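You operate a simulated robot arm through the tools that you are given. There is no shell and no other tool.

Carry out the task below with a simulated robot arm. There is one attempt and no reset: what you move stays moved.

TASK
Switch the bath off and drain it empty.
Fine: orange heat knob on COOL; pump and power off before the drain opens; close the drain after.

The check looks at the end state, three seconds after you hand in, the way a careful person would. Anything else that was tipped, shoved, dropped, spilled or broken makes it a failure.

THE ROBOT
A 7-joint arm with a two-finger parallel gripper, fixed in place. Base frame: the origin is at the foot of the arm, x ahead of it, y to its left, z up. Lengths are in cm, angles in degrees, forces in N, time in s.
With the tool pointing down near the work surface it reaches from about 30 to 70 cm from the base axis. Its first joint turns from -66.0 to 66.0 degrees. Payload 1.57 kg.
The TCP is the grasp point between the finger pads, 3 cm short of the fingertips. In the tool frame z runs along the fingers and y along their closing line. The gripper opens to 11 cm. The fingers are 2.4 cm wide and 1.2 cm thick; the gripper's body (4.8 by 11.2 cm) begins 7.8 cm behind the TCP.
Orientation is that of the tool frame in the base frame, as [roll, pitch, yaw] about the fixed x, y, z axes, in that order (R = Rz(yaw) Ry(pitch) Rx(roll)). With the fingers straight down and closing along the base's y, the tool's x points along the base's -x, its y along +y and its z along -z.

THE INTERFACE
- The arm moves only by the tool move_arm. Its argument "series" is one flat list of numbers, 7 for each row, row after row: the shift along the base's x, y, z in cm, then the turn, a rotation vector about the base's x, y, z in degrees, then the opening, from 0 (shut) to 1 (fully open). In form: [dx, dy, dz, rx, ry, rz, jaw, dx, dy, dz, rx, ry, rz, jaw, ...]. A call has 1 to 20 rows; each row shifts and turns the commanded pose from where the row before left it. Rows are played at 5 a second. More than 5 cm and 8.6 degrees between two rows, or a gripper value outside its range, and nothing of the call is played. A pose out of reach is approached as far as the arm can. The call stops where the force on the tool passes 40 N (or 10 N more than at its start, if that is more) or the arm is blocked; 0.2 s more then pass. Each finger travels about 10.8 cm/s and halts on what it meets, pressing with about 23 N; the grip force reading is that of the motor and also rises with nothing between the fingers. The clock runs only during rows and for 0.2 s after the last one: add rows that do not move to give the fingers time. The reply holds the time, the measured pose of the TCP, the force on the tool along the base axes, the opening and the grip force, in the units named above and with some noise, with the torque about the TCP (base axes, N m) and any sound that the robot's microphone picked up, and new pictures: "pictures" is both (left out), scene, wrist or none.
- Cameras (640 x 400 px; columns grow to the right, rows downward): "scene" is fixed at [15.41, -39.38, 140.71]; the picture's right is [0.87, -0.50, 0.00], its down [-0.27, -0.46, -0.84] and it looks along [0.42, 0.73, -0.54] (base axes); focal length 348 px, centre (320, 200). "wrist" rides on the gripper at [7, 1.6, -14.1] in the tool frame; the picture's right is [-0.23, 0.97, 0.00], its down [-0.86, -0.20, -0.48] and it looks along [-0.47, -0.11, 0.88] (tool axes); focal length 222 px, centre (320, 200). There is no depth. A picture from a camera that has moved, and an enlarged one, comes with that camera's place and axes in the base frame and with its lens. The place of the scene camera against the robot may be out by one fixed shift of up to 1.2 cm in any direction.
- inspect(camera, box): a new picture of the part [left, top, right, bottom] of that camera's present view, enlarged. No time passes.
- job_done(): hands the job in; it is judged then, once.

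Nothing tells you positions but the pictures and the camera data. Unless the task says otherwise, let go and move clear before handing in.

The tools are called after "Request:" by a JSON object that holds its "method" and its "body". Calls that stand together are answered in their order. move_arm: Moves the arm, as the interface text tells. Its arguments: {"type":"object","properties":{"series":{"type":"array","items":{"type":"number"}},"pictures":{"type":"string","enum":["both","scene","wrist","none"]}},"required":["series"]} The other tools are called the same way: inspect (camera, box) takes an enlarged picture of a part of a camera's view; job_done () hands the job in.

At the start:

```text
time_s: 0.0
tcp_pos: [32.97, 22.32, 119.9]
tcp_rot: [-180.0, 0.0, -179.9]
wrist_force: [0.4, -0.2, 0.3]
moment: [0.04, -0.01, -0.04]
finger_gap: 11.01
finger_force: 0.0
```

scene: 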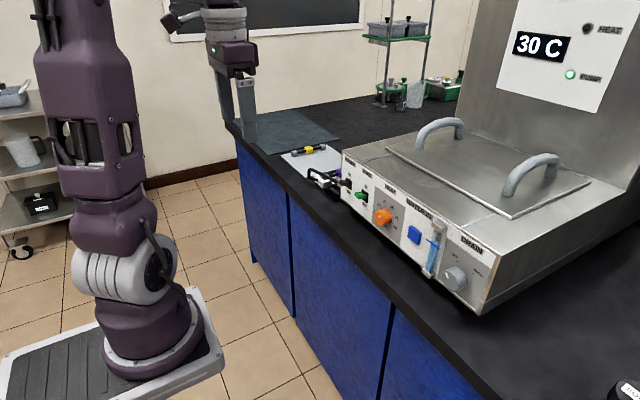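
wrist: 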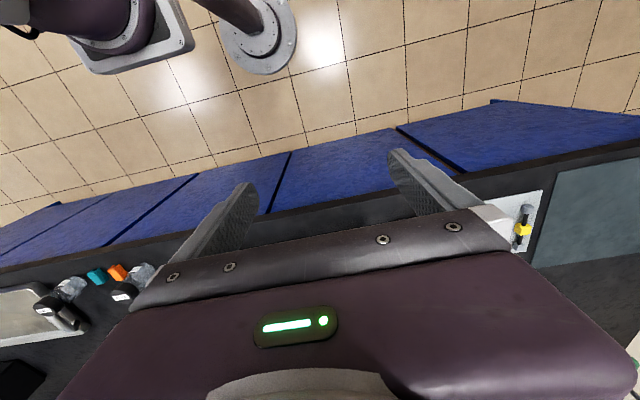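

I see a water bath on a bench with a front panel holding a green switch, an orange heat knob, a blue button or switch, a level tube and a grey drain knob. I'll enlarge the views before moving.

Request:
{"method": "inspect", "body": {"camera": "scene", "box": [320, 140, 500, 310]}}

Request:
{"method": "inspect", "body": {"camera": "scene", "box": [330, 160, 430, 240]}}

Request:
{"method": "inspect", "body": {"camera": "scene", "box": [390, 200, 500, 310]}}

Request:
{"method": "inspect", "body": {"camera": "scene", "box": [490, 0, 640, 110]}}

Request:
{"method": "inspect", "body": {"camera": "wrist", "box": [0, 230, 200, 400]}}

```text
2.35 times, centred on (410, 225) of scene
camera zoom: at [15.41, -39.38, 140.71], right [0.87, -0.5, 0.0], down [-0.27, -0.46, -0.84], along [0.42, 0.73, -0.54], focal length 819 px, centre (108, 141)
```

zoom: 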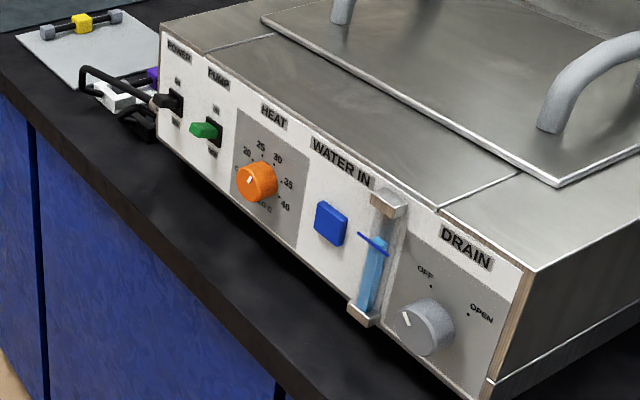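

```text
5.00 times, centred on (380, 200) of scene
camera zoom: at [15.41, -39.38, 140.71], right [0.87, -0.5, 0.0], down [-0.27, -0.46, -0.84], along [0.42, 0.73, -0.54], focal length 1740 px, centre (20, 200)
```

zoom: 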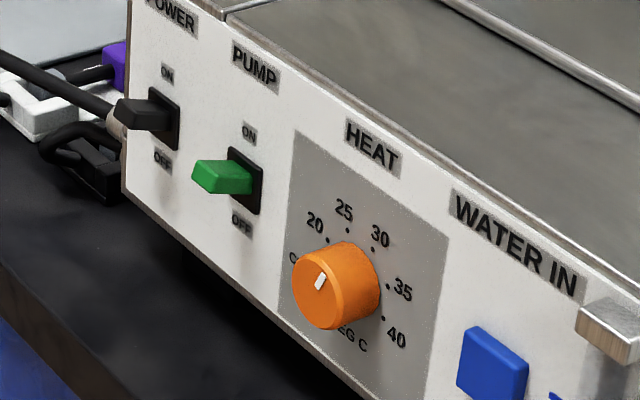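

```text
3.64 times, centred on (445, 255) of scene
camera zoom: at [15.41, -39.38, 140.71], right [0.87, -0.5, 0.0], down [-0.27, -0.46, -0.84], along [0.42, 0.73, -0.54], focal length 1265 px, centre (-134, 0)
```

zoom: 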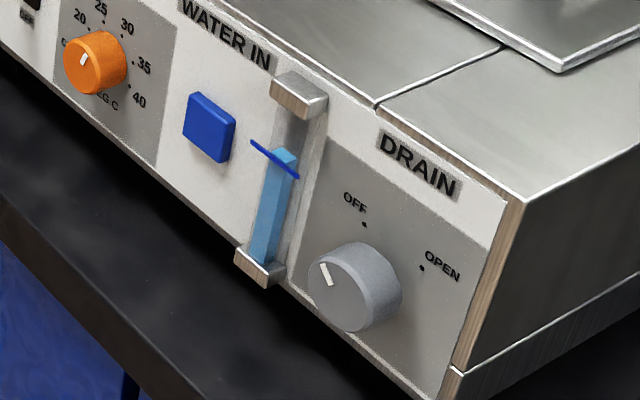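

```text
3.64 times, centred on (565, 55) of scene
camera zoom: at [15.41, -39.38, 140.71], right [0.87, -0.5, 0.0], down [-0.27, -0.46, -0.84], along [0.42, 0.73, -0.54], focal length 1265 px, centre (-571, 727)
```

zoom: 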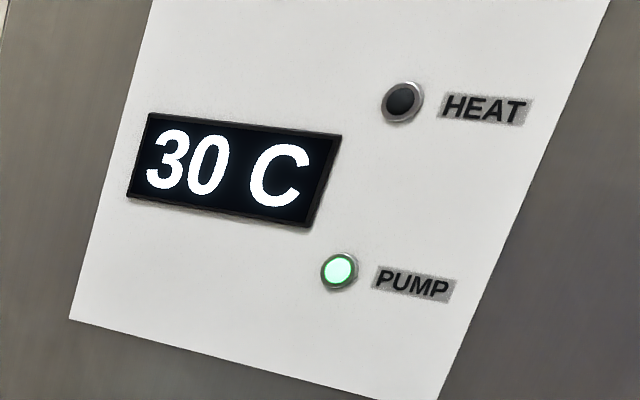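

```text
2.35 times, centred on (100, 315) of wrist
camera zoom: at [26.04, 23.92, 134.17], right [0.23, 0.97, 0.0], down [0.86, -0.2, 0.48], along [0.47, -0.11, -0.88], focal length 523 px, centre (838, -71)
```

zoom: 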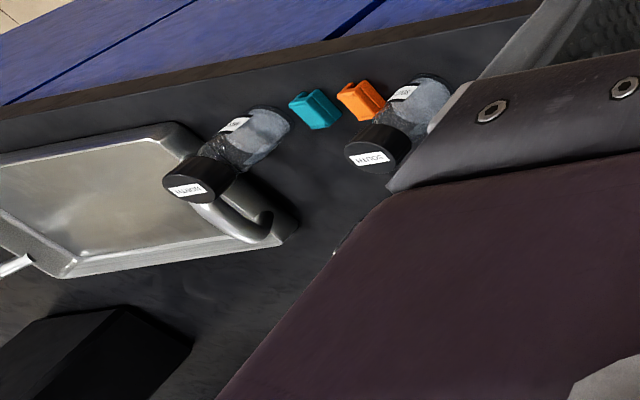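

The bath sits on the bench (top near z=84). Its front panel faces the robot at about x=67, y from -15 to 35. The power and pump toggles look ON, the heat knob is at 30, and the drain is OFF. I'll tilt the tool forward from a safe distance so the wrist camera can see the panel.

Request:
{"method": "move_arm", "body": {"series": [1.5, -1.5, -1, 0, -8.5, 0, 1, 1.5, -1.5, -1, 0, -8.5, 0, 1, 1.5, -1.5, -1, 0, -8.5, 0, 1, 1.5, -1.5, -1, 0, -8.5, 0, 1, 1.5, -1.5, -1, 0, -8.5, 0, 1, 0, 0, 0, 0, 0, 0, 1]}}

```text
time_s: 1.4
tcp_pos: [40.48, 14.91, 114.94]
tcp_rot: [-180.0, 42.5, 180.0]
wrist_force: [0.1, -0.3, -0.2]
moment: [0.02, 0.0, 0.02]
finger_gap: 11.0
finger_force: 0.1
camera wrist: at [25.86, 16.48, 120.7], right [0.17, 0.97, 0.15], down [0.31, -0.2, 0.93], along [0.94, -0.11, -0.33], focal length 222 px, centre (320, 200)
```

scene: 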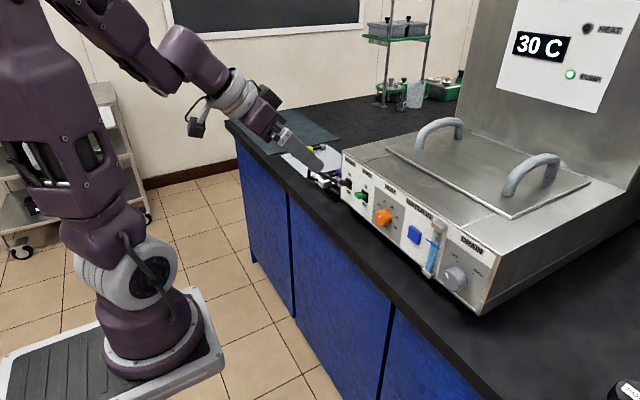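
wrist: 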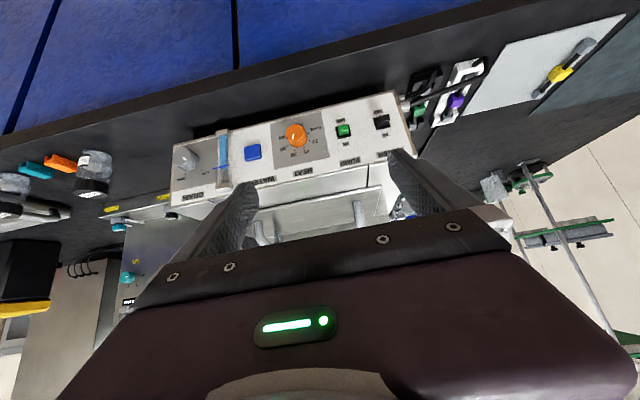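

The wrist camera now sees the panel upside-down. I'll enlarge it to measure positions and read the knob marks.

Request:
{"method": "inspect", "body": {"camera": "wrist", "box": [250, 80, 420, 190]}}

Request:
{"method": "inspect", "body": {"camera": "wrist", "box": [150, 110, 300, 220]}}

Request:
{"method": "inspect", "body": {"camera": "wrist", "box": [380, 30, 620, 170]}}

Request:
{"method": "inspect", "body": {"camera": "wrist", "box": [0, 130, 220, 320]}}

Request:
{"method": "inspect", "body": {"camera": "scene", "box": [220, 100, 420, 230]}}

```text
3.64 times, centred on (335, 135) of wrist
camera zoom: at [25.86, 16.48, 120.7], right [0.17, 0.97, 0.15], down [0.31, -0.2, 0.93], along [0.94, -0.11, -0.33], focal length 808 px, centre (266, 436)
```

zoom: 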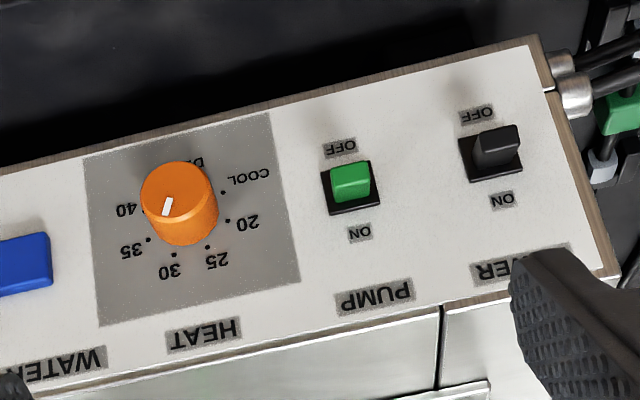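

```text
3.64 times, centred on (225, 165) of wrist
camera zoom: at [25.86, 16.48, 120.7], right [0.17, 0.97, 0.15], down [0.31, -0.2, 0.93], along [0.94, -0.11, -0.33], focal length 808 px, centre (666, 327)
```

zoom: 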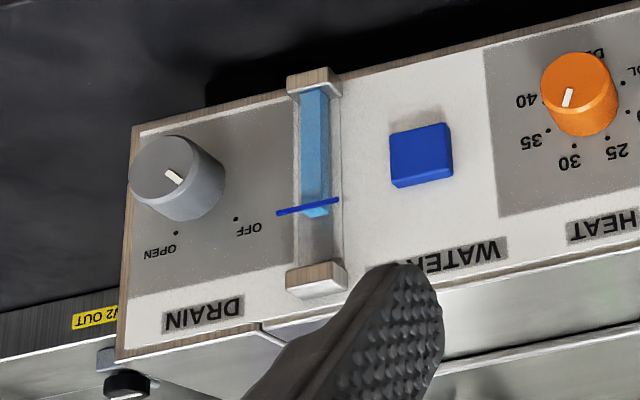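

```text
2.67 times, centred on (500, 100) of wrist
camera zoom: at [25.86, 16.48, 120.7], right [0.17, 0.97, 0.15], down [0.31, -0.2, 0.93], along [0.94, -0.11, -0.33], focal length 592 px, centre (-160, 467)
```

zoom: 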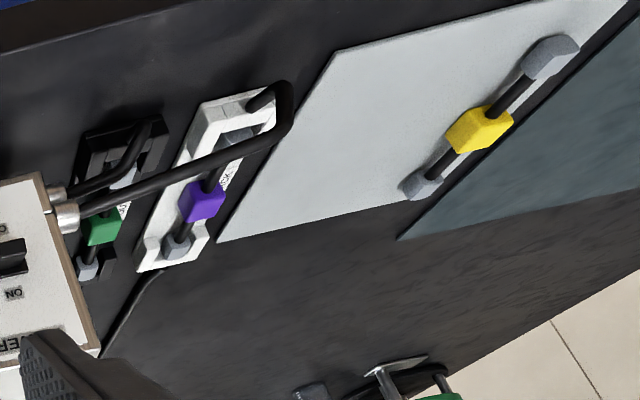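

```text
2.11 times, centred on (110, 225) of wrist
camera zoom: at [25.86, 16.48, 120.7], right [0.17, 0.97, 0.15], down [0.31, -0.2, 0.93], along [0.94, -0.11, -0.33], focal length 468 px, centre (762, 147)
```

zoom: 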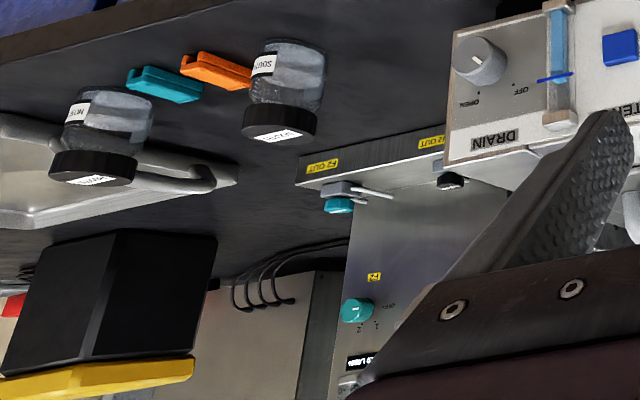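

```text
3.08 times, centred on (320, 165) of scene
camera zoom: at [15.41, -39.38, 140.71], right [0.87, -0.5, 0.0], down [-0.27, -0.46, -0.84], along [0.42, 0.73, -0.54], focal length 1070 px, centre (320, 308)
```

zoom: 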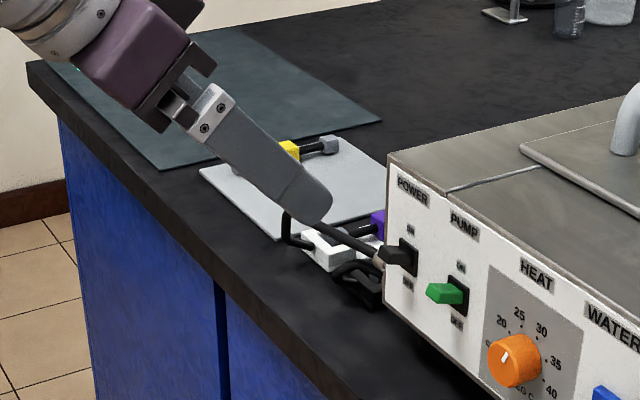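

The panel face is near x≈62. The heat knob centre is about (y 10, z 95), the drain knob (y -12, z 95), the pump toggle (y 18.8, z 95.5) and the power toggle (y 25.8, z 95.5). Next I'll bring the tool level, pointing at the panel, while staying well clear.

Request:
{"method": "move_arm", "body": {"series": [1, 0, -2.3, 0, -8, 0, 1, 1, 0, -2.3, 0, -8, 0, 1, 1, 0, -2.3, 0, -8, 0, 1, 1, 0, -2.3, 0, -8, 0, 1, 1, 0, -2.3, 0, -8, 0, 1, 1, 0, -2.3, 0, -7.5, 0, 1, 0, 0, 0, 0, 0, 0, 1]}}

```text
time_s: 3.0
tcp_pos: [52.03, 16.45, 113.15]
tcp_rot: [177.9, 71.0, 176.0]
wrist_force: [-0.3, -0.6, 0.0]
moment: [-0.03, -0.01, -0.03]
finger_gap: 10.99
finger_force: 0.1
out of reach, approached as far as the arm can: row 1, 2, 3, 4, 5, 6
camera wrist: at [36.39, 18.49, 111.22], right [0.11, 0.97, 0.23], down [-0.18, -0.2, 0.96], along [0.98, -0.15, 0.15], focal length 222 px, centre (320, 200)
```

scene: 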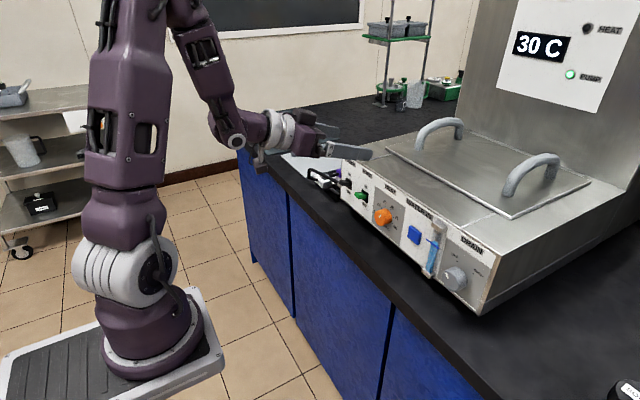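
wrist: 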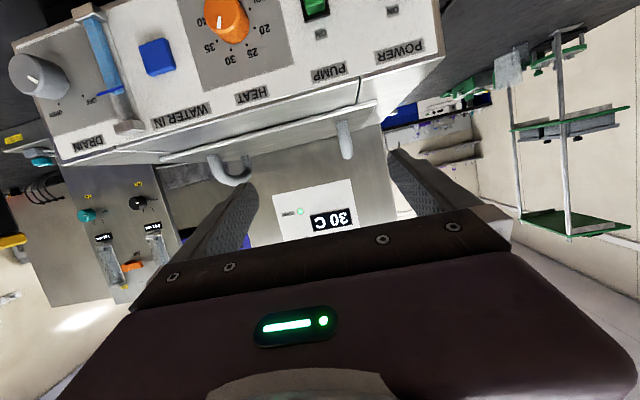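

The arm ran out of reach while levelling so close to its own base, and it stopped at a 71° tilt. I'll send a zero move to see which pose the command continues from.

Request:
{"method": "move_arm", "body": {"series": [0, 0, 0, 0, 0, 0, 1], "pictures": "none"}}

Request:
{"method": "inspect", "body": {"camera": "scene", "box": [60, 0, 400, 260]}}

Request:
{"method": "inspect", "body": {"camera": "wrist", "box": [0, 0, 250, 160]}}

Request:
{"method": "inspect", "body": {"camera": "wrist", "box": [180, 0, 440, 160]}}

```text
time_s: 3.4
tcp_pos: [51.91, 16.32, 113.13]
tcp_rot: [178.0, 70.9, 176.0]
wrist_force: [-0.3, 0.2, 0.3]
moment: [0.02, -0.04, -0.01]
finger_gap: 10.97
finger_force: 0.1
```

```text
1.54 times, centred on (230, 130) of scene
camera zoom: at [15.41, -39.38, 140.71], right [0.87, -0.5, 0.0], down [-0.27, -0.46, -0.84], along [0.42, 0.73, -0.54], focal length 535 px, centre (458, 308)
```

zoom: 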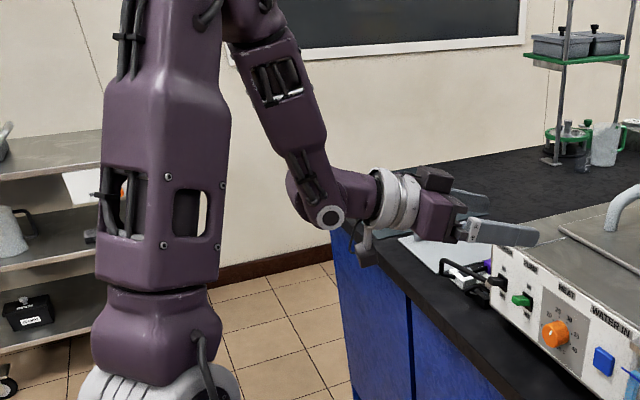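

```text
2.50 times, centred on (125, 80) of wrist
camera zoom: at [36.38, 18.49, 111.24], right [0.11, 0.97, 0.23], down [-0.18, -0.2, 0.96], along [0.98, -0.15, 0.15], focal length 555 px, centre (808, 500)
```

zoom: 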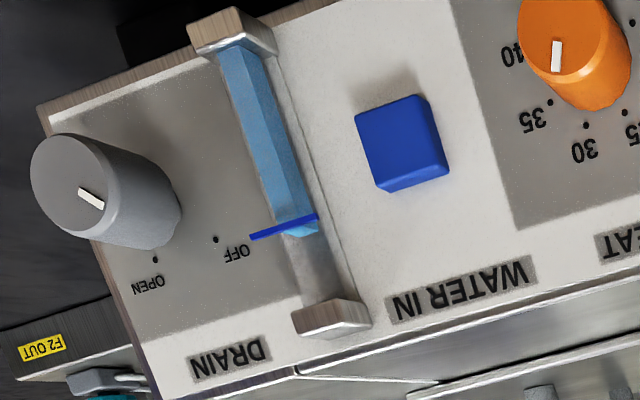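

```text
2.46 times, centred on (310, 80) of wrist
camera zoom: at [36.38, 18.49, 111.24], right [0.11, 0.97, 0.23], down [-0.18, -0.2, 0.96], along [0.98, -0.15, 0.15], focal length 547 px, centre (345, 495)
```

zoom: 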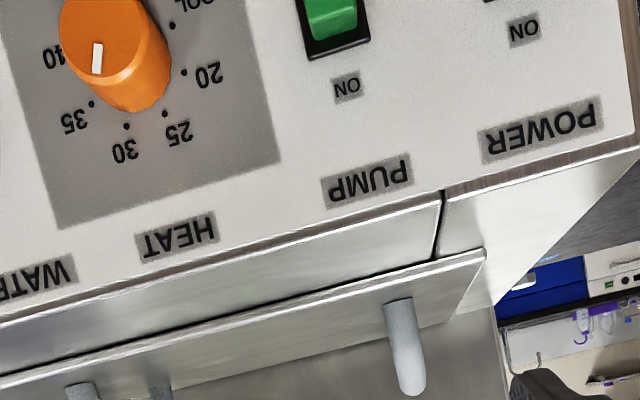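

The command restarts from the measured pose, which helps. I'll move further out, over the area in front of the bath and above its top edge (z>108), and finish levelling the tool there.

Request:
{"method": "move_arm", "body": {"series": [2, 0, 0, 0, 0, 0, 1, 1, 0, -1, -0.25, -4.8, 0.5, 1, 1, 0, -1, -0.25, -4.8, 0.5, 1, 1, 0, -1, -0.25, -4.8, 0.5, 1, 0, 0, -1, -0.25, -4.7, 0.5, 1, 0, 0, 0, 0, 0, 0, 1]}}

```text
time_s: 4.8
tcp_pos: [56.91, 16.36, 109.19]
tcp_rot: [12.9, 89.8, 13.1]
wrist_force: [-0.1, 0.0, -0.5]
moment: [0.02, 0.01, -0.01]
finger_gap: 11.0
finger_force: 0.1
camera wrist: at [42.79, 17.88, 102.16], right [0.0, 0.97, 0.23], down [-0.48, -0.2, 0.85], along [0.88, -0.11, 0.47], focal length 222 px, centre (320, 200)
```

scene: 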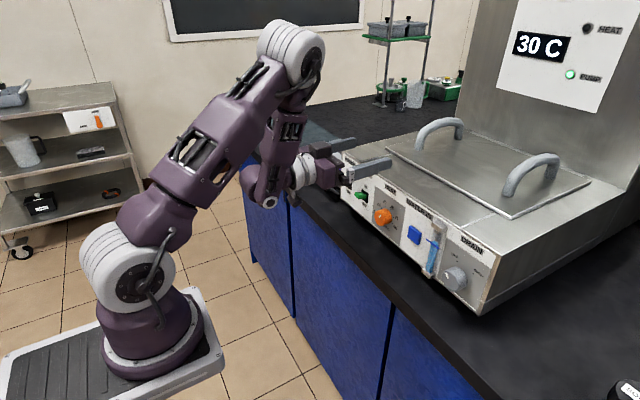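
wrist: 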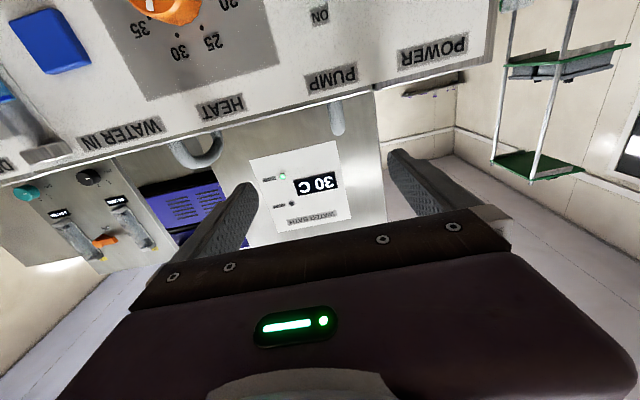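

The tool is now level and the arm posture is fine. I'll close the fingers, back off slightly, line up with the pump toggle and look again.

Request:
{"method": "move_arm", "body": {"series": [-2, 0.8, -1, 0, 0, 0, 0.6, -2, 0.8, -1.5, 0, 0, 0, 0.3, -1, 0.8, -1.5, 0, 0, 0, 0, 0, 0, -1, 0, 0, 0, 0, 0, 0, 0, 0, 0, 0, 0]}}

```text
time_s: 6.0
tcp_pos: [54.38, 19.59, 105.78]
tcp_rot: [110.8, 89.9, 110.8]
wrist_force: [0.9, -0.1, 0.1]
moment: [-0.01, -0.03, 0.01]
finger_gap: 0.0
finger_force: 21.4
out of reach, approached as far as the arm can: row 2, 3, 4
camera wrist: at [40.23, 21.13, 98.73], right [0.0, 0.97, 0.23], down [-0.48, -0.2, 0.86], along [0.88, -0.11, 0.47], focal length 222 px, centre (320, 200)
```

scene: 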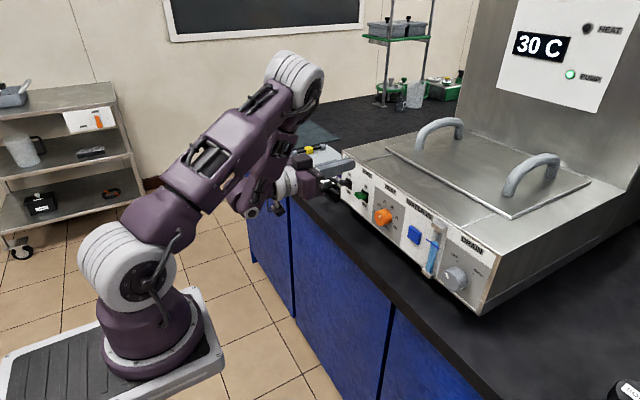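
wrist: 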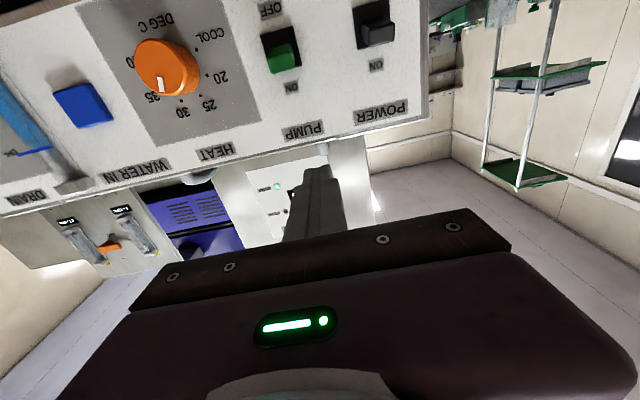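

Request:
{"method": "inspect", "body": {"camera": "wrist", "box": [240, 0, 430, 130]}}

Request:
{"method": "inspect", "body": {"camera": "wrist", "box": [90, 0, 280, 130]}}

Request:
{"method": "inspect", "body": {"camera": "scene", "box": [280, 130, 430, 240]}}

```text
3.08 times, centred on (335, 65) of wrist
camera zoom: at [40.23, 21.13, 98.73], right [0.0, 0.97, 0.23], down [-0.48, -0.2, 0.86], along [0.88, -0.11, 0.47], focal length 684 px, centre (274, 615)
```

zoom: 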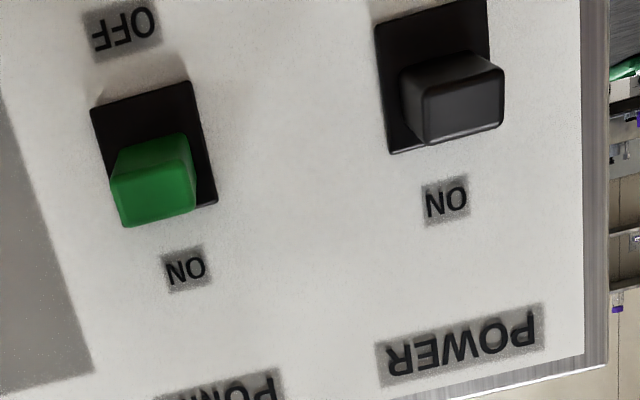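

```text
3.08 times, centred on (185, 65) of wrist
camera zoom: at [40.23, 21.13, 98.73], right [0.0, 0.97, 0.23], down [-0.48, -0.2, 0.86], along [0.88, -0.11, 0.47], focal length 684 px, centre (735, 615)
```

zoom: 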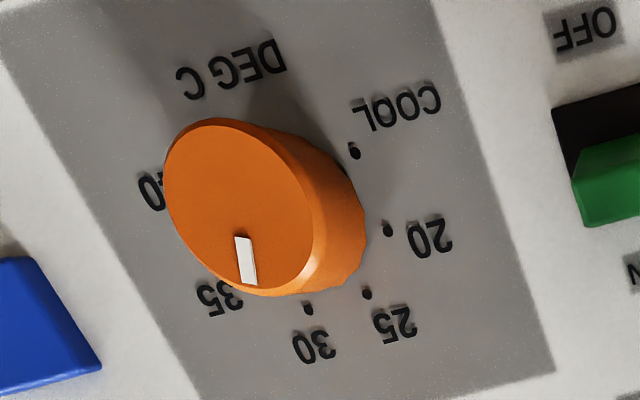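

```text
3.64 times, centred on (355, 185) of scene
camera zoom: at [15.41, -39.38, 140.71], right [0.87, -0.5, 0.0], down [-0.27, -0.46, -0.84], along [0.42, 0.73, -0.54], focal length 1265 px, centre (193, 254)
```

zoom: 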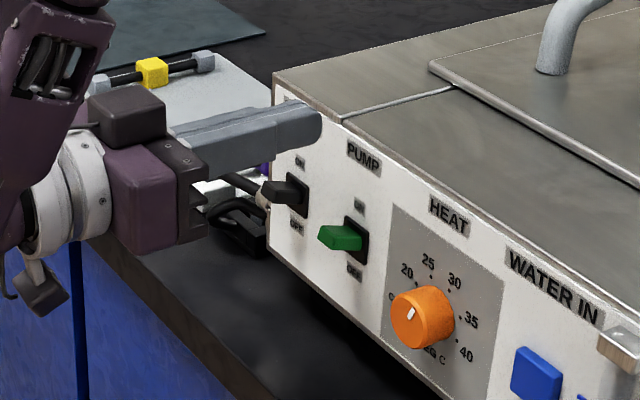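

I now have better measurements. The panel face is at x≈61.0, the toggle levers pivot at z≈96.2 with their tips at z≈97.3, the heat knob centre is at (10.1, 95.5) with a 3.4 cm diameter, and its face is at x≈58.7. Next I'll place the closed fingers just above the pump lever.

Request:
{"method": "move_arm", "body": {"series": [2.8, -0.5, -1, 0, 0, 0, 0, 0, -0.5, -2, 0, 0, 0, 0, 0, 0, -1.8, 0, 0, 0, 0, 0, 0, 0, 0, 0, 0, 0]}}

```text
time_s: 7.0
tcp_pos: [57.18, 18.62, 100.86]
tcp_rot: [12.8, 89.8, 12.9]
wrist_force: [0.2, 0.0, 0.8]
moment: [-0.01, 0.0, 0.03]
finger_gap: 0.01
finger_force: 21.0
camera wrist: at [43.08, 20.11, 93.85], right [0.0, 0.97, 0.23], down [-0.48, -0.2, 0.85], along [0.88, -0.11, 0.47], focal length 222 px, centre (320, 200)
```

scene: 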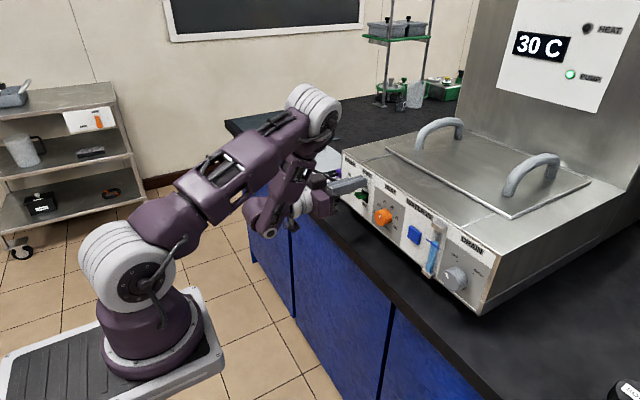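
wrist: 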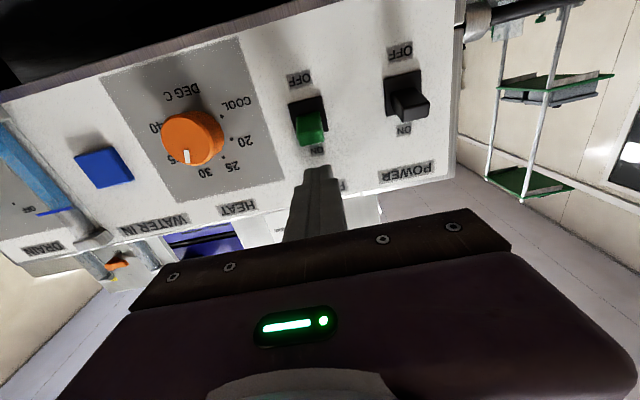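

Request:
{"method": "inspect", "body": {"camera": "wrist", "box": [240, 60, 440, 200]}}

Request:
{"method": "inspect", "body": {"camera": "scene", "box": [300, 150, 420, 240]}}

```text
2.86 times, centred on (340, 130) of wrist
camera zoom: at [43.08, 20.11, 93.85], right [0.0, 0.97, 0.23], down [-0.48, -0.2, 0.85], along [0.88, -0.11, 0.47], focal length 635 px, centre (263, 400)
```

zoom: 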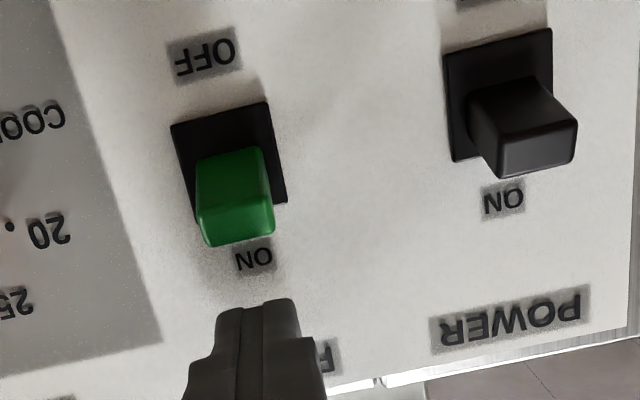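

```text
4.44 times, centred on (360, 195) of scene
camera zoom: at [15.41, -39.38, 140.71], right [0.87, -0.5, 0.0], down [-0.27, -0.46, -0.84], along [0.42, 0.73, -0.54], focal length 1546 px, centre (142, 222)
```

zoom: 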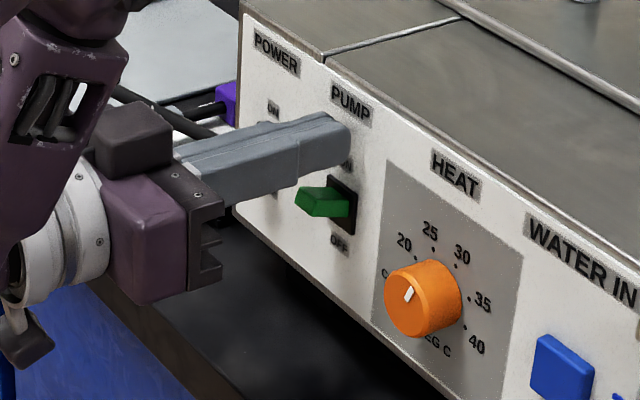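

The fingers sit directly above the green lever. I'll push it down in small steps, with the force stop as protection.

Request:
{"method": "move_arm", "body": {"series": [0, 0, -0.5, 0, 0, 0, 0, 0, 0, -0.5, 0, 0, 0, 0, 0, 0, -0.5, 0, 0, 0, 0, 0, 0, -0.4, 0, 0, 0, 0, 0, 0, -0.4, 0, 0, 0, 0, 0, 0, -0.4, 0, 0, 0, 0, 0, 0, -0.4, 0, 0, 0, 0, 0, 0, -0.4, 0, 0, 0, 0, 0, 0, 0, 0, 0, 0, 0]}}

```text
time_s: 9.0
tcp_pos: [57.84, 18.76, 97.64]
tcp_rot: [6.5, 89.8, 6.6]
wrist_force: [-3.0, 1.2, 9.6]
moment: [-0.02, -0.24, 0.06]
finger_gap: 0.0
finger_force: 20.7
out of reach, approached as far as the arm can: row 4, 7
camera wrist: at [43.77, 20.36, 90.67], right [0.0, 0.97, 0.23], down [-0.48, -0.2, 0.85], along [0.88, -0.11, 0.47], focal length 222 px, centre (320, 200)
```

scene: 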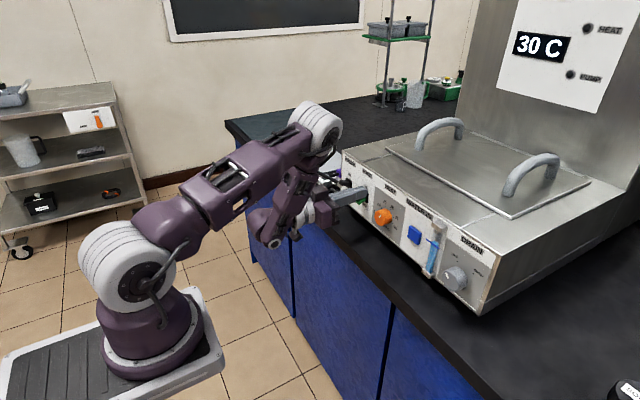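
wrist: 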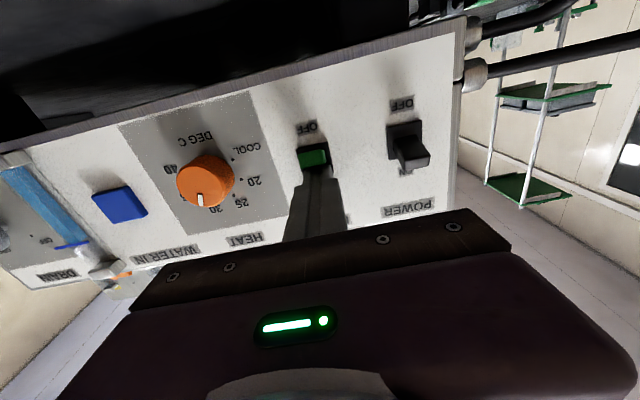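

The PUMP lamp has gone dark. I'll check the lever, then retreat upward.

Request:
{"method": "inspect", "body": {"camera": "wrist", "box": [240, 60, 460, 220]}}

Request:
{"method": "inspect", "body": {"camera": "scene", "box": [490, 0, 640, 110]}}

```text
2.50 times, centred on (350, 140) of wrist
camera zoom: at [43.77, 20.36, 90.67], right [0.0, 0.97, 0.23], down [-0.48, -0.2, 0.85], along [0.88, -0.11, 0.47], focal length 555 px, centre (245, 350)
```

zoom: 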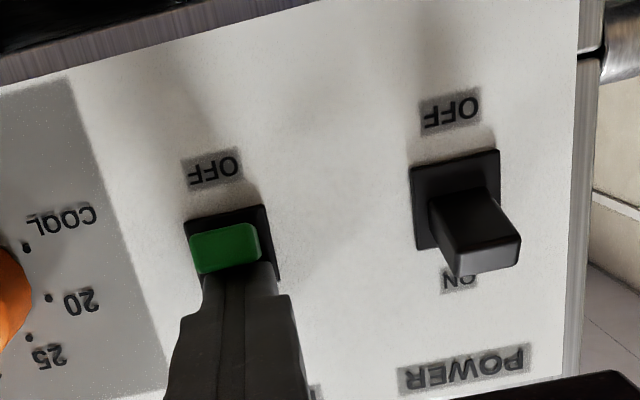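

```text
3.64 times, centred on (565, 55) of scene
camera zoom: at [15.38, -39.39, 140.71], right [0.87, -0.5, 0.0], down [-0.27, -0.46, -0.84], along [0.42, 0.73, -0.54], focal length 1265 px, centre (-571, 727)
```

zoom: 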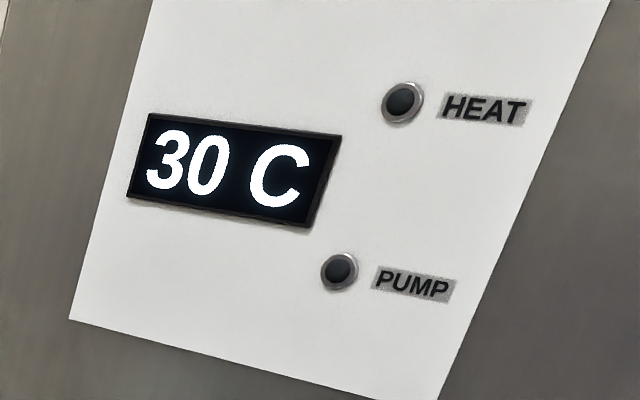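

The pump lever is on OFF and its lamp is out. I'll lift off, shift over to the power toggle and check the alignment.

Request:
{"method": "move_arm", "body": {"series": [-0.5, 0, 1.6, 0, 0, 0, 0, 0, 0, 1.6, 0, 0, 0, 0, 0, 2.4, 0, 0, 0, 0, 0, 0, 2.4, 0, 0, 0, 0, 0, 0, 2.3, 0, 0, 0, 0, 0, 0, 0, 0, 0, 0, 0, 0]}}

```text
time_s: 10.4
tcp_pos: [57.27, 25.84, 100.84]
tcp_rot: [8.7, 89.8, 8.8]
wrist_force: [0.1, 0.4, 0.4]
moment: [-0.01, 0.02, -0.03]
finger_gap: 0.0
finger_force: 21.3
camera wrist: at [43.2, 27.42, 93.79], right [0.0, 0.97, 0.23], down [-0.48, -0.2, 0.85], along [0.88, -0.11, 0.47], focal length 222 px, centre (320, 200)
```

scene: 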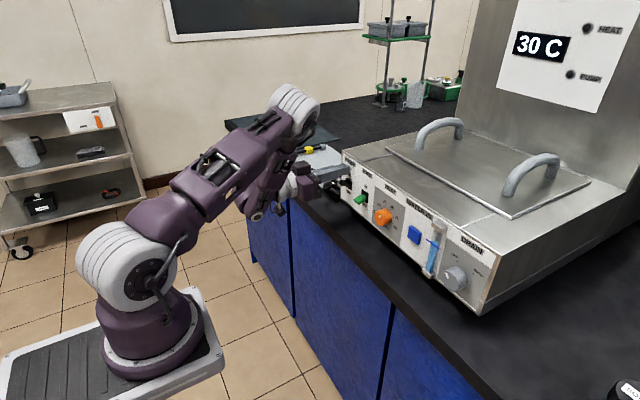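
wrist: 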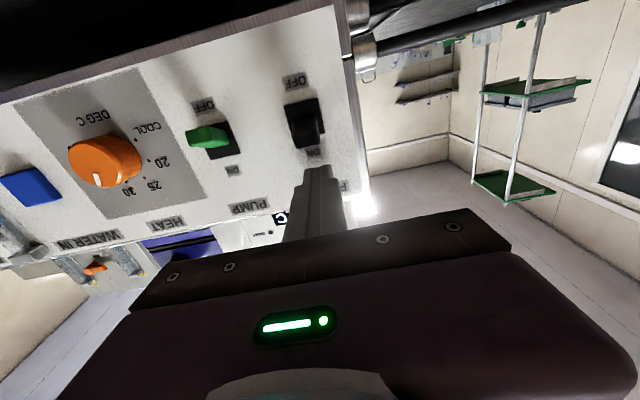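

The green lever is clearly down on OFF. I'm now over the power lever and will push it down the same way.

Request:
{"method": "move_arm", "body": {"series": [0, 0, -0.5, 0, 0, 0, 0, 0, 0, -0.5, 0, 0, 0, 0, 0, 0, -0.5, 0, 0, 0, 0, 0, 0, -0.4, 0, 0, 0, 0, 0, 0, -0.4, 0, 0, 0, 0, 0, 0, -0.4, 0, 0, 0, 0, 0, 0, -0.4, 0, 0, 0, 0, 0, 0, -0.3, 0, 0, 0, 0, 0, 0, 0, 0, 0, 0, 0]}}

```text
time_s: 12.4
tcp_pos: [57.31, 25.86, 97.68]
tcp_rot: [13.8, 89.3, 13.9]
wrist_force: [-11.4, -6.5, 23.8]
moment: [-0.06, -0.62, -0.23]
finger_gap: 0.01
finger_force: 21.0
camera wrist: at [43.24, 27.45, 90.54], right [0.0, 0.97, 0.23], down [-0.49, -0.2, 0.85], along [0.87, -0.11, 0.48], focal length 222 px, centre (320, 200)
```

scene: 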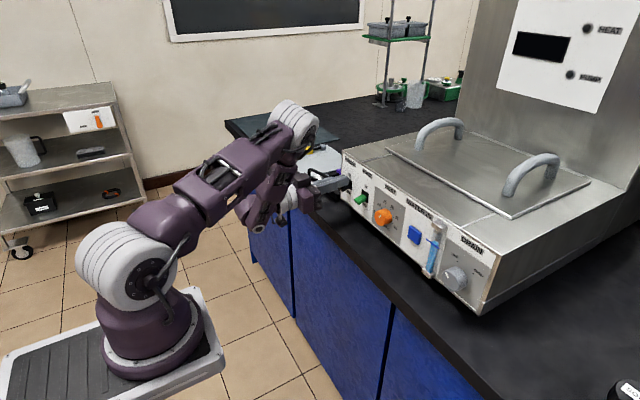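
wrist: 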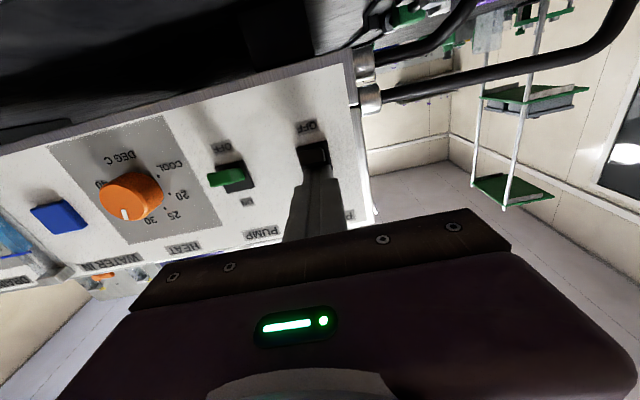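

The display is dark, so the power is off. I'll lift clear, then tilt the tool 30° downward for better reach, open the fingers to about 5 cm and move above the heat knob.

Request:
{"method": "move_arm", "body": {"series": [0, 0, 2, 0, 0, 0, 0, 0, 0, 2.3, 0, 0, 0, 0, 0, -4, 0.3, 0, 7.5, 0, 0.1, 0, -4, 0.2, 0, 7.5, 0, 0.3, 0, -4, 0, 0, 7.5, 0, 0.47, 0, -3.75, 0, 0, 7.5, 0, 0.47, 0, 0, 0, 0, 0, 0, 0.47]}}

```text
time_s: 14.0
tcp_pos: [57.26, 10.14, 102.07]
tcp_rot: [179.8, 60.2, 179.9]
wrist_force: [-0.1, 0.3, -0.1]
moment: [0.02, -0.03, -0.01]
finger_gap: 5.17
finger_force: 0.0
camera wrist: at [41.61, 11.68, 103.14], right [0.11, 0.97, 0.2], down [0.01, -0.2, 0.98], along [0.99, -0.11, -0.03], focal length 222 px, centre (320, 200)
```

scene: 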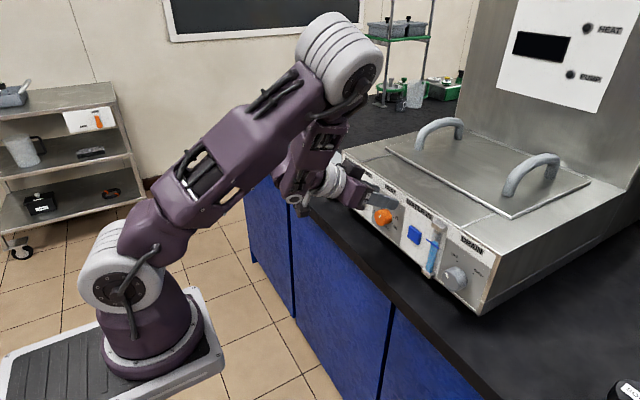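
wrist: 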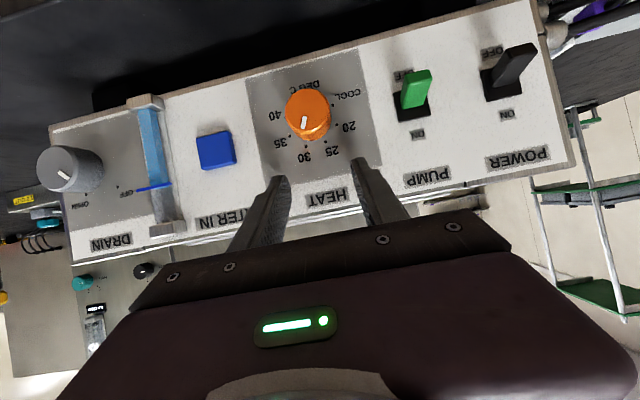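

Reach is good here, and both toggles show OFF. I'll zoom in to refine the knob position before lowering.

Request:
{"method": "inspect", "body": {"camera": "wrist", "box": [230, 60, 400, 230]}}

Request:
{"method": "inspect", "body": {"camera": "wrist", "box": [30, 80, 250, 260]}}

Request:
{"method": "inspect", "body": {"camera": "scene", "box": [340, 160, 460, 250]}}

```text
2.35 times, centred on (315, 145) of wrist
camera zoom: at [41.61, 11.68, 103.14], right [0.11, 0.97, 0.2], down [0.01, -0.2, 0.98], along [0.99, -0.11, -0.03], focal length 523 px, centre (332, 329)
```

zoom: 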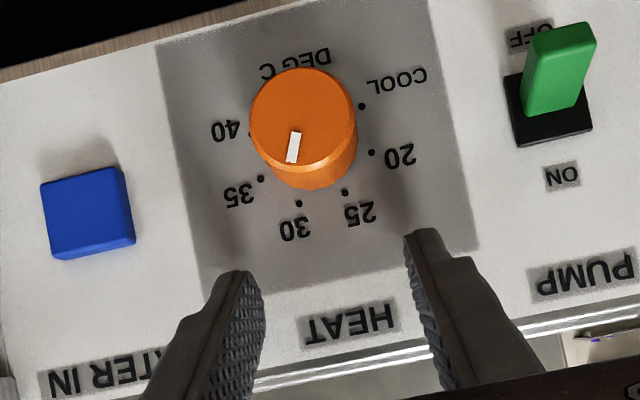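

```text
2.22 times, centred on (140, 170) of wrist
camera zoom: at [41.61, 11.68, 103.14], right [0.11, 0.97, 0.2], down [0.01, -0.2, 0.98], along [0.99, -0.11, -0.03], focal length 494 px, centre (720, 267)
```

zoom: 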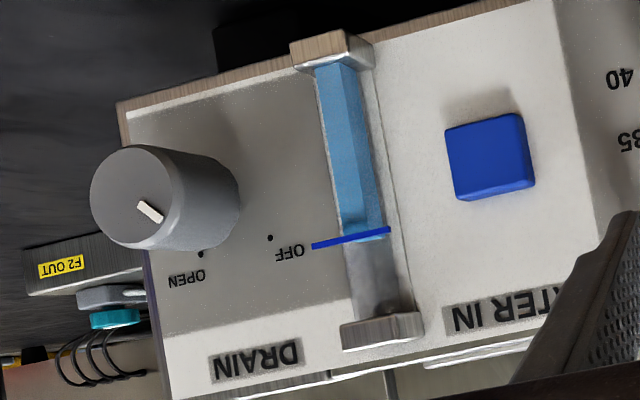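

```text
4.44 times, centred on (400, 205) of scene
camera zoom: at [15.41, -39.38, 140.71], right [0.87, -0.5, 0.0], down [-0.27, -0.46, -0.84], along [0.42, 0.73, -0.54], focal length 1546 px, centre (-36, 178)
```

zoom: 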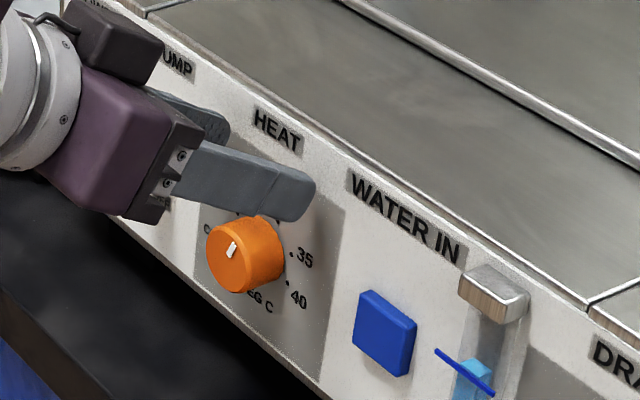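

The knob centre is confirmed at y=10.1, z=95.5, and the fingers are centred on it. I'll lower them around the knob.

Request:
{"method": "move_arm", "body": {"series": [0, 0, -1.3, 0, 0, 0, 0.47, 0, 0, -1.3, 0, 0, 0, 0.47, 0, 0, -1.3, 0, 0, 0, 0.47, 0.1, 0, -1.2, 0, 0, 0, 0.47, 0, 0, 0, 0, 0, 0, 0.47]}}

```text
time_s: 15.2
tcp_pos: [57.34, 10.0, 97.1]
tcp_rot: [179.9, 60.2, 179.9]
wrist_force: [0.0, -1.0, -0.9]
moment: [-0.02, -0.03, -0.02]
finger_gap: 5.13
finger_force: 0.1
camera wrist: at [41.67, 11.71, 98.06], right [0.11, 0.97, 0.2], down [0.01, -0.2, 0.98], along [0.99, -0.11, -0.03], focal length 222 px, centre (320, 200)
```

scene: 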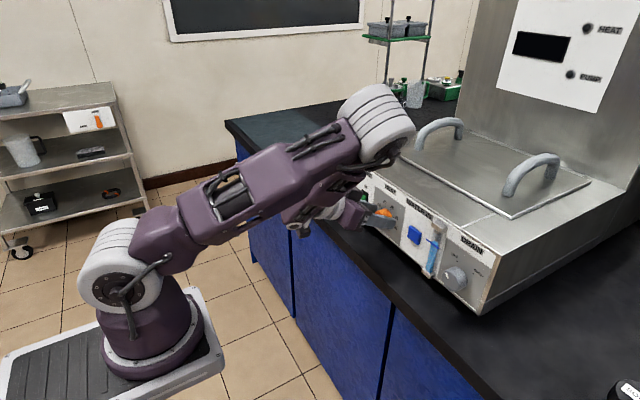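
wrist: 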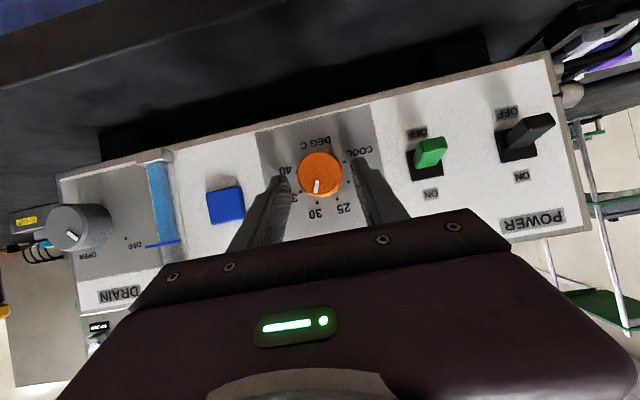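

The fingers straddle the knob without contact. I'll close on it.

Request:
{"method": "move_arm", "body": {"series": [0, 0, 0, 0, 0, 0, 0.3, 0, 0, 0, 0, 0, 0, 0.1, 0, 0, 0, 0, 0, 0, 0.1]}}

Request:
{"method": "inspect", "body": {"camera": "wrist", "box": [230, 90, 400, 230]}}

Request:
{"method": "inspect", "body": {"camera": "scene", "box": [320, 90, 460, 260]}}

```text
time_s: 16.0
tcp_pos: [57.38, 10.3, 97.12]
tcp_rot: [179.7, 60.2, 179.9]
wrist_force: [3.3, 11.7, -0.7]
moment: [0.18, -0.13, -0.07]
finger_gap: 3.57
finger_force: 42.4
camera wrist: at [41.66, 11.79, 98.08], right [0.11, 0.97, 0.2], down [0.01, -0.2, 0.98], along [0.99, -0.11, -0.03], focal length 222 px, centre (320, 200)
```

scene: 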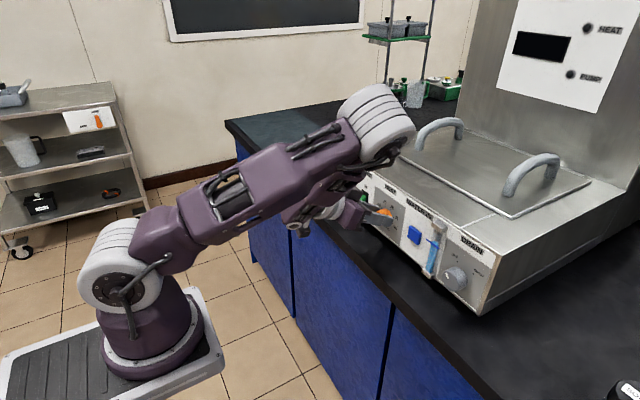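
wrist: 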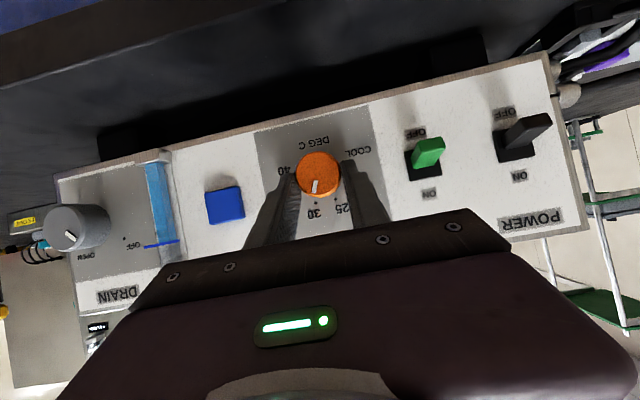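

```text
2.86 times, centred on (315, 160) of wrist
camera zoom: at [41.66, 11.79, 98.08], right [0.11, 0.97, 0.2], down [0.01, -0.2, 0.98], along [0.99, -0.11, -0.03], focal length 635 px, centre (334, 314)
```

zoom: 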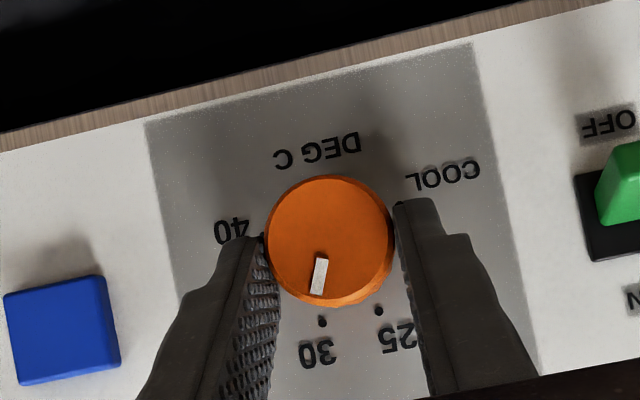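

```text
2.35 times, centred on (390, 175) of scene
camera zoom: at [15.42, -39.35, 140.71], right [0.87, -0.5, 0.0], down [-0.27, -0.47, -0.84], along [0.42, 0.73, -0.54], focal length 819 px, centre (155, 259)
```

zoom: 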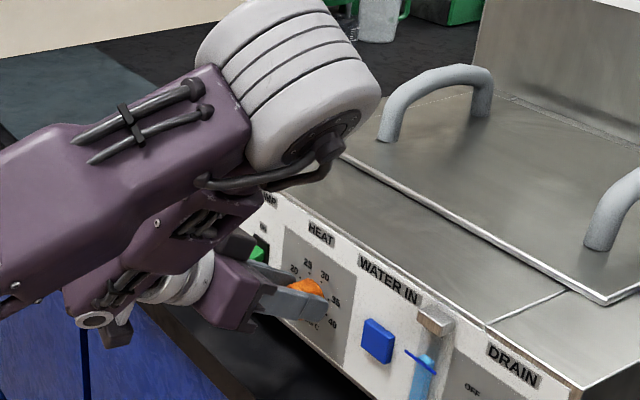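

The knob is gripped (gap 3.6 cm). I'll turn it counter-clockwise about its own axis in small steps and check that it follows.

Request:
{"method": "move_arm", "body": {"series": [0, 0.209, -0.014, -7.5, 0, 0, 0.1, 0, 0.205, -0.04, -7.5, 0, 0, 0.1, 0, 0.198, -0.068, -7.5, 0, 0, 0.1, 0, 0, 0, 0, 0, 0, 0.1]}}

Request:
{"method": "inspect", "body": {"camera": "wrist", "box": [230, 90, 400, 230]}}

```text
time_s: 17.0
tcp_pos: [57.37, 10.85, 96.88]
tcp_rot: [-140.3, 53.3, -146.2]
wrist_force: [1.7, 17.5, -6.5]
moment: [0.25, -0.25, 0.18]
finger_gap: 3.57
finger_force: 42.3
camera wrist: at [41.65, 12.64, 97.29], right [0.11, 0.98, -0.19], down [0.01, 0.19, 0.98], along [0.99, -0.11, 0.01], focal length 222 px, centre (320, 200)
```

scene: 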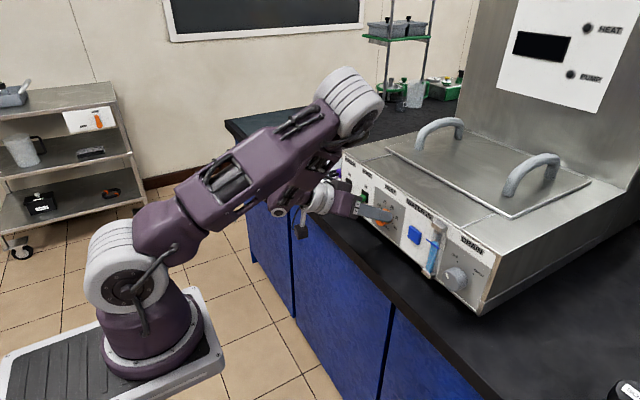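
wrist: 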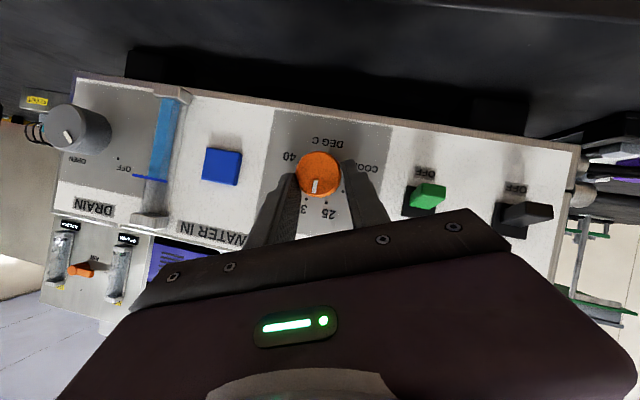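

```text
2.86 times, centred on (315, 160) of wrist
camera zoom: at [41.65, 12.64, 97.29], right [0.11, 0.98, -0.19], down [0.01, 0.19, 0.98], along [0.99, -0.11, 0.01], focal length 635 px, centre (334, 314)
```

zoom: 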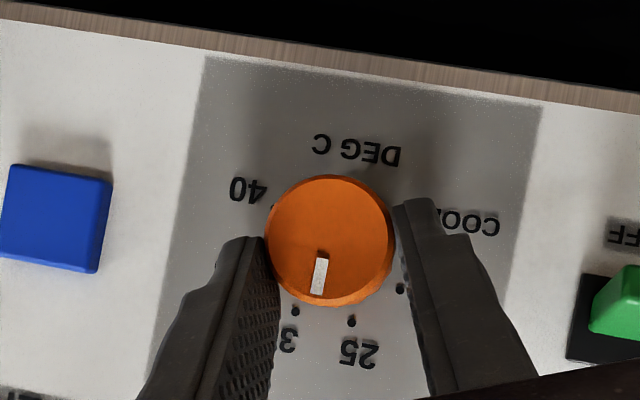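

The knob follows, and the pointer is now midway between 30 and 25. There is some side load, so I'll correct slightly toward +y and keep turning.

Request:
{"method": "move_arm", "body": {"series": [0, 0.29, -0.12, -7.5, 0, 0, 0.1, 0, 0.27, -0.14, -7.5, 0, 0, 0.1, 0, 0.2, -0.138, -7.5, 0, 0, 0.1, 0, 0, 0, 0, 0, 0, 0.1]}}

Request:
{"method": "inspect", "body": {"camera": "wrist", "box": [230, 90, 400, 230]}}

```text
time_s: 18.0
tcp_pos: [57.38, 11.35, 96.46]
tcp_rot: [-116.3, 37.7, -129.1]
wrist_force: [-11.4, -0.6, 7.6]
moment: [-0.15, -0.16, 0.41]
finger_gap: 3.56
finger_force: 42.2
camera wrist: at [41.67, 13.21, 96.17], right [0.12, 0.83, -0.55], down [0.01, 0.55, 0.83], along [0.99, -0.1, 0.06], focal length 222 px, centre (320, 200)
```

scene: 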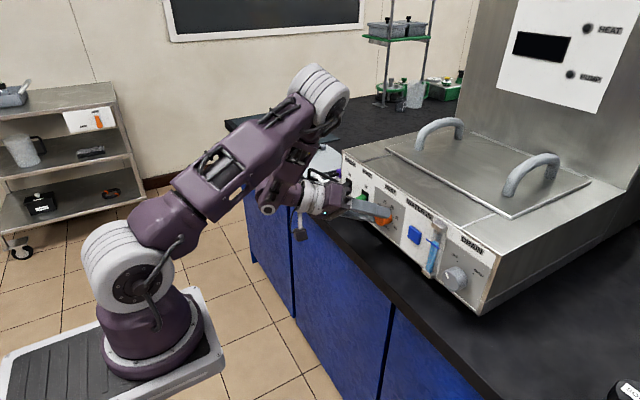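
wrist: 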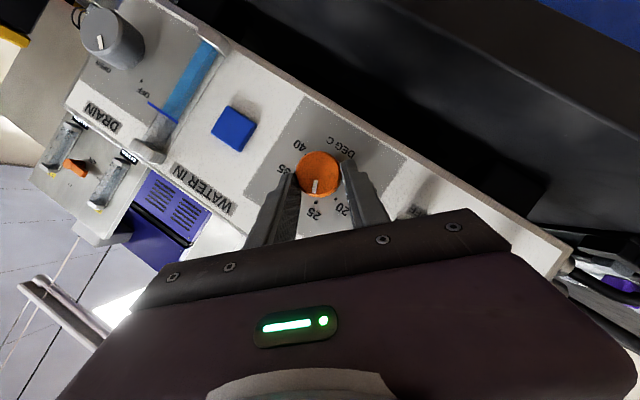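

```text
2.86 times, centred on (315, 160) of wrist
camera zoom: at [41.67, 13.21, 96.17], right [0.12, 0.83, -0.55], down [0.01, 0.55, 0.83], along [0.99, -0.1, 0.06], focal length 635 px, centre (334, 314)
```

zoom: 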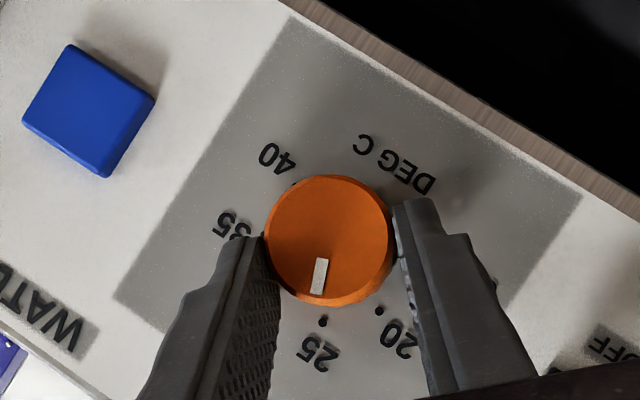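

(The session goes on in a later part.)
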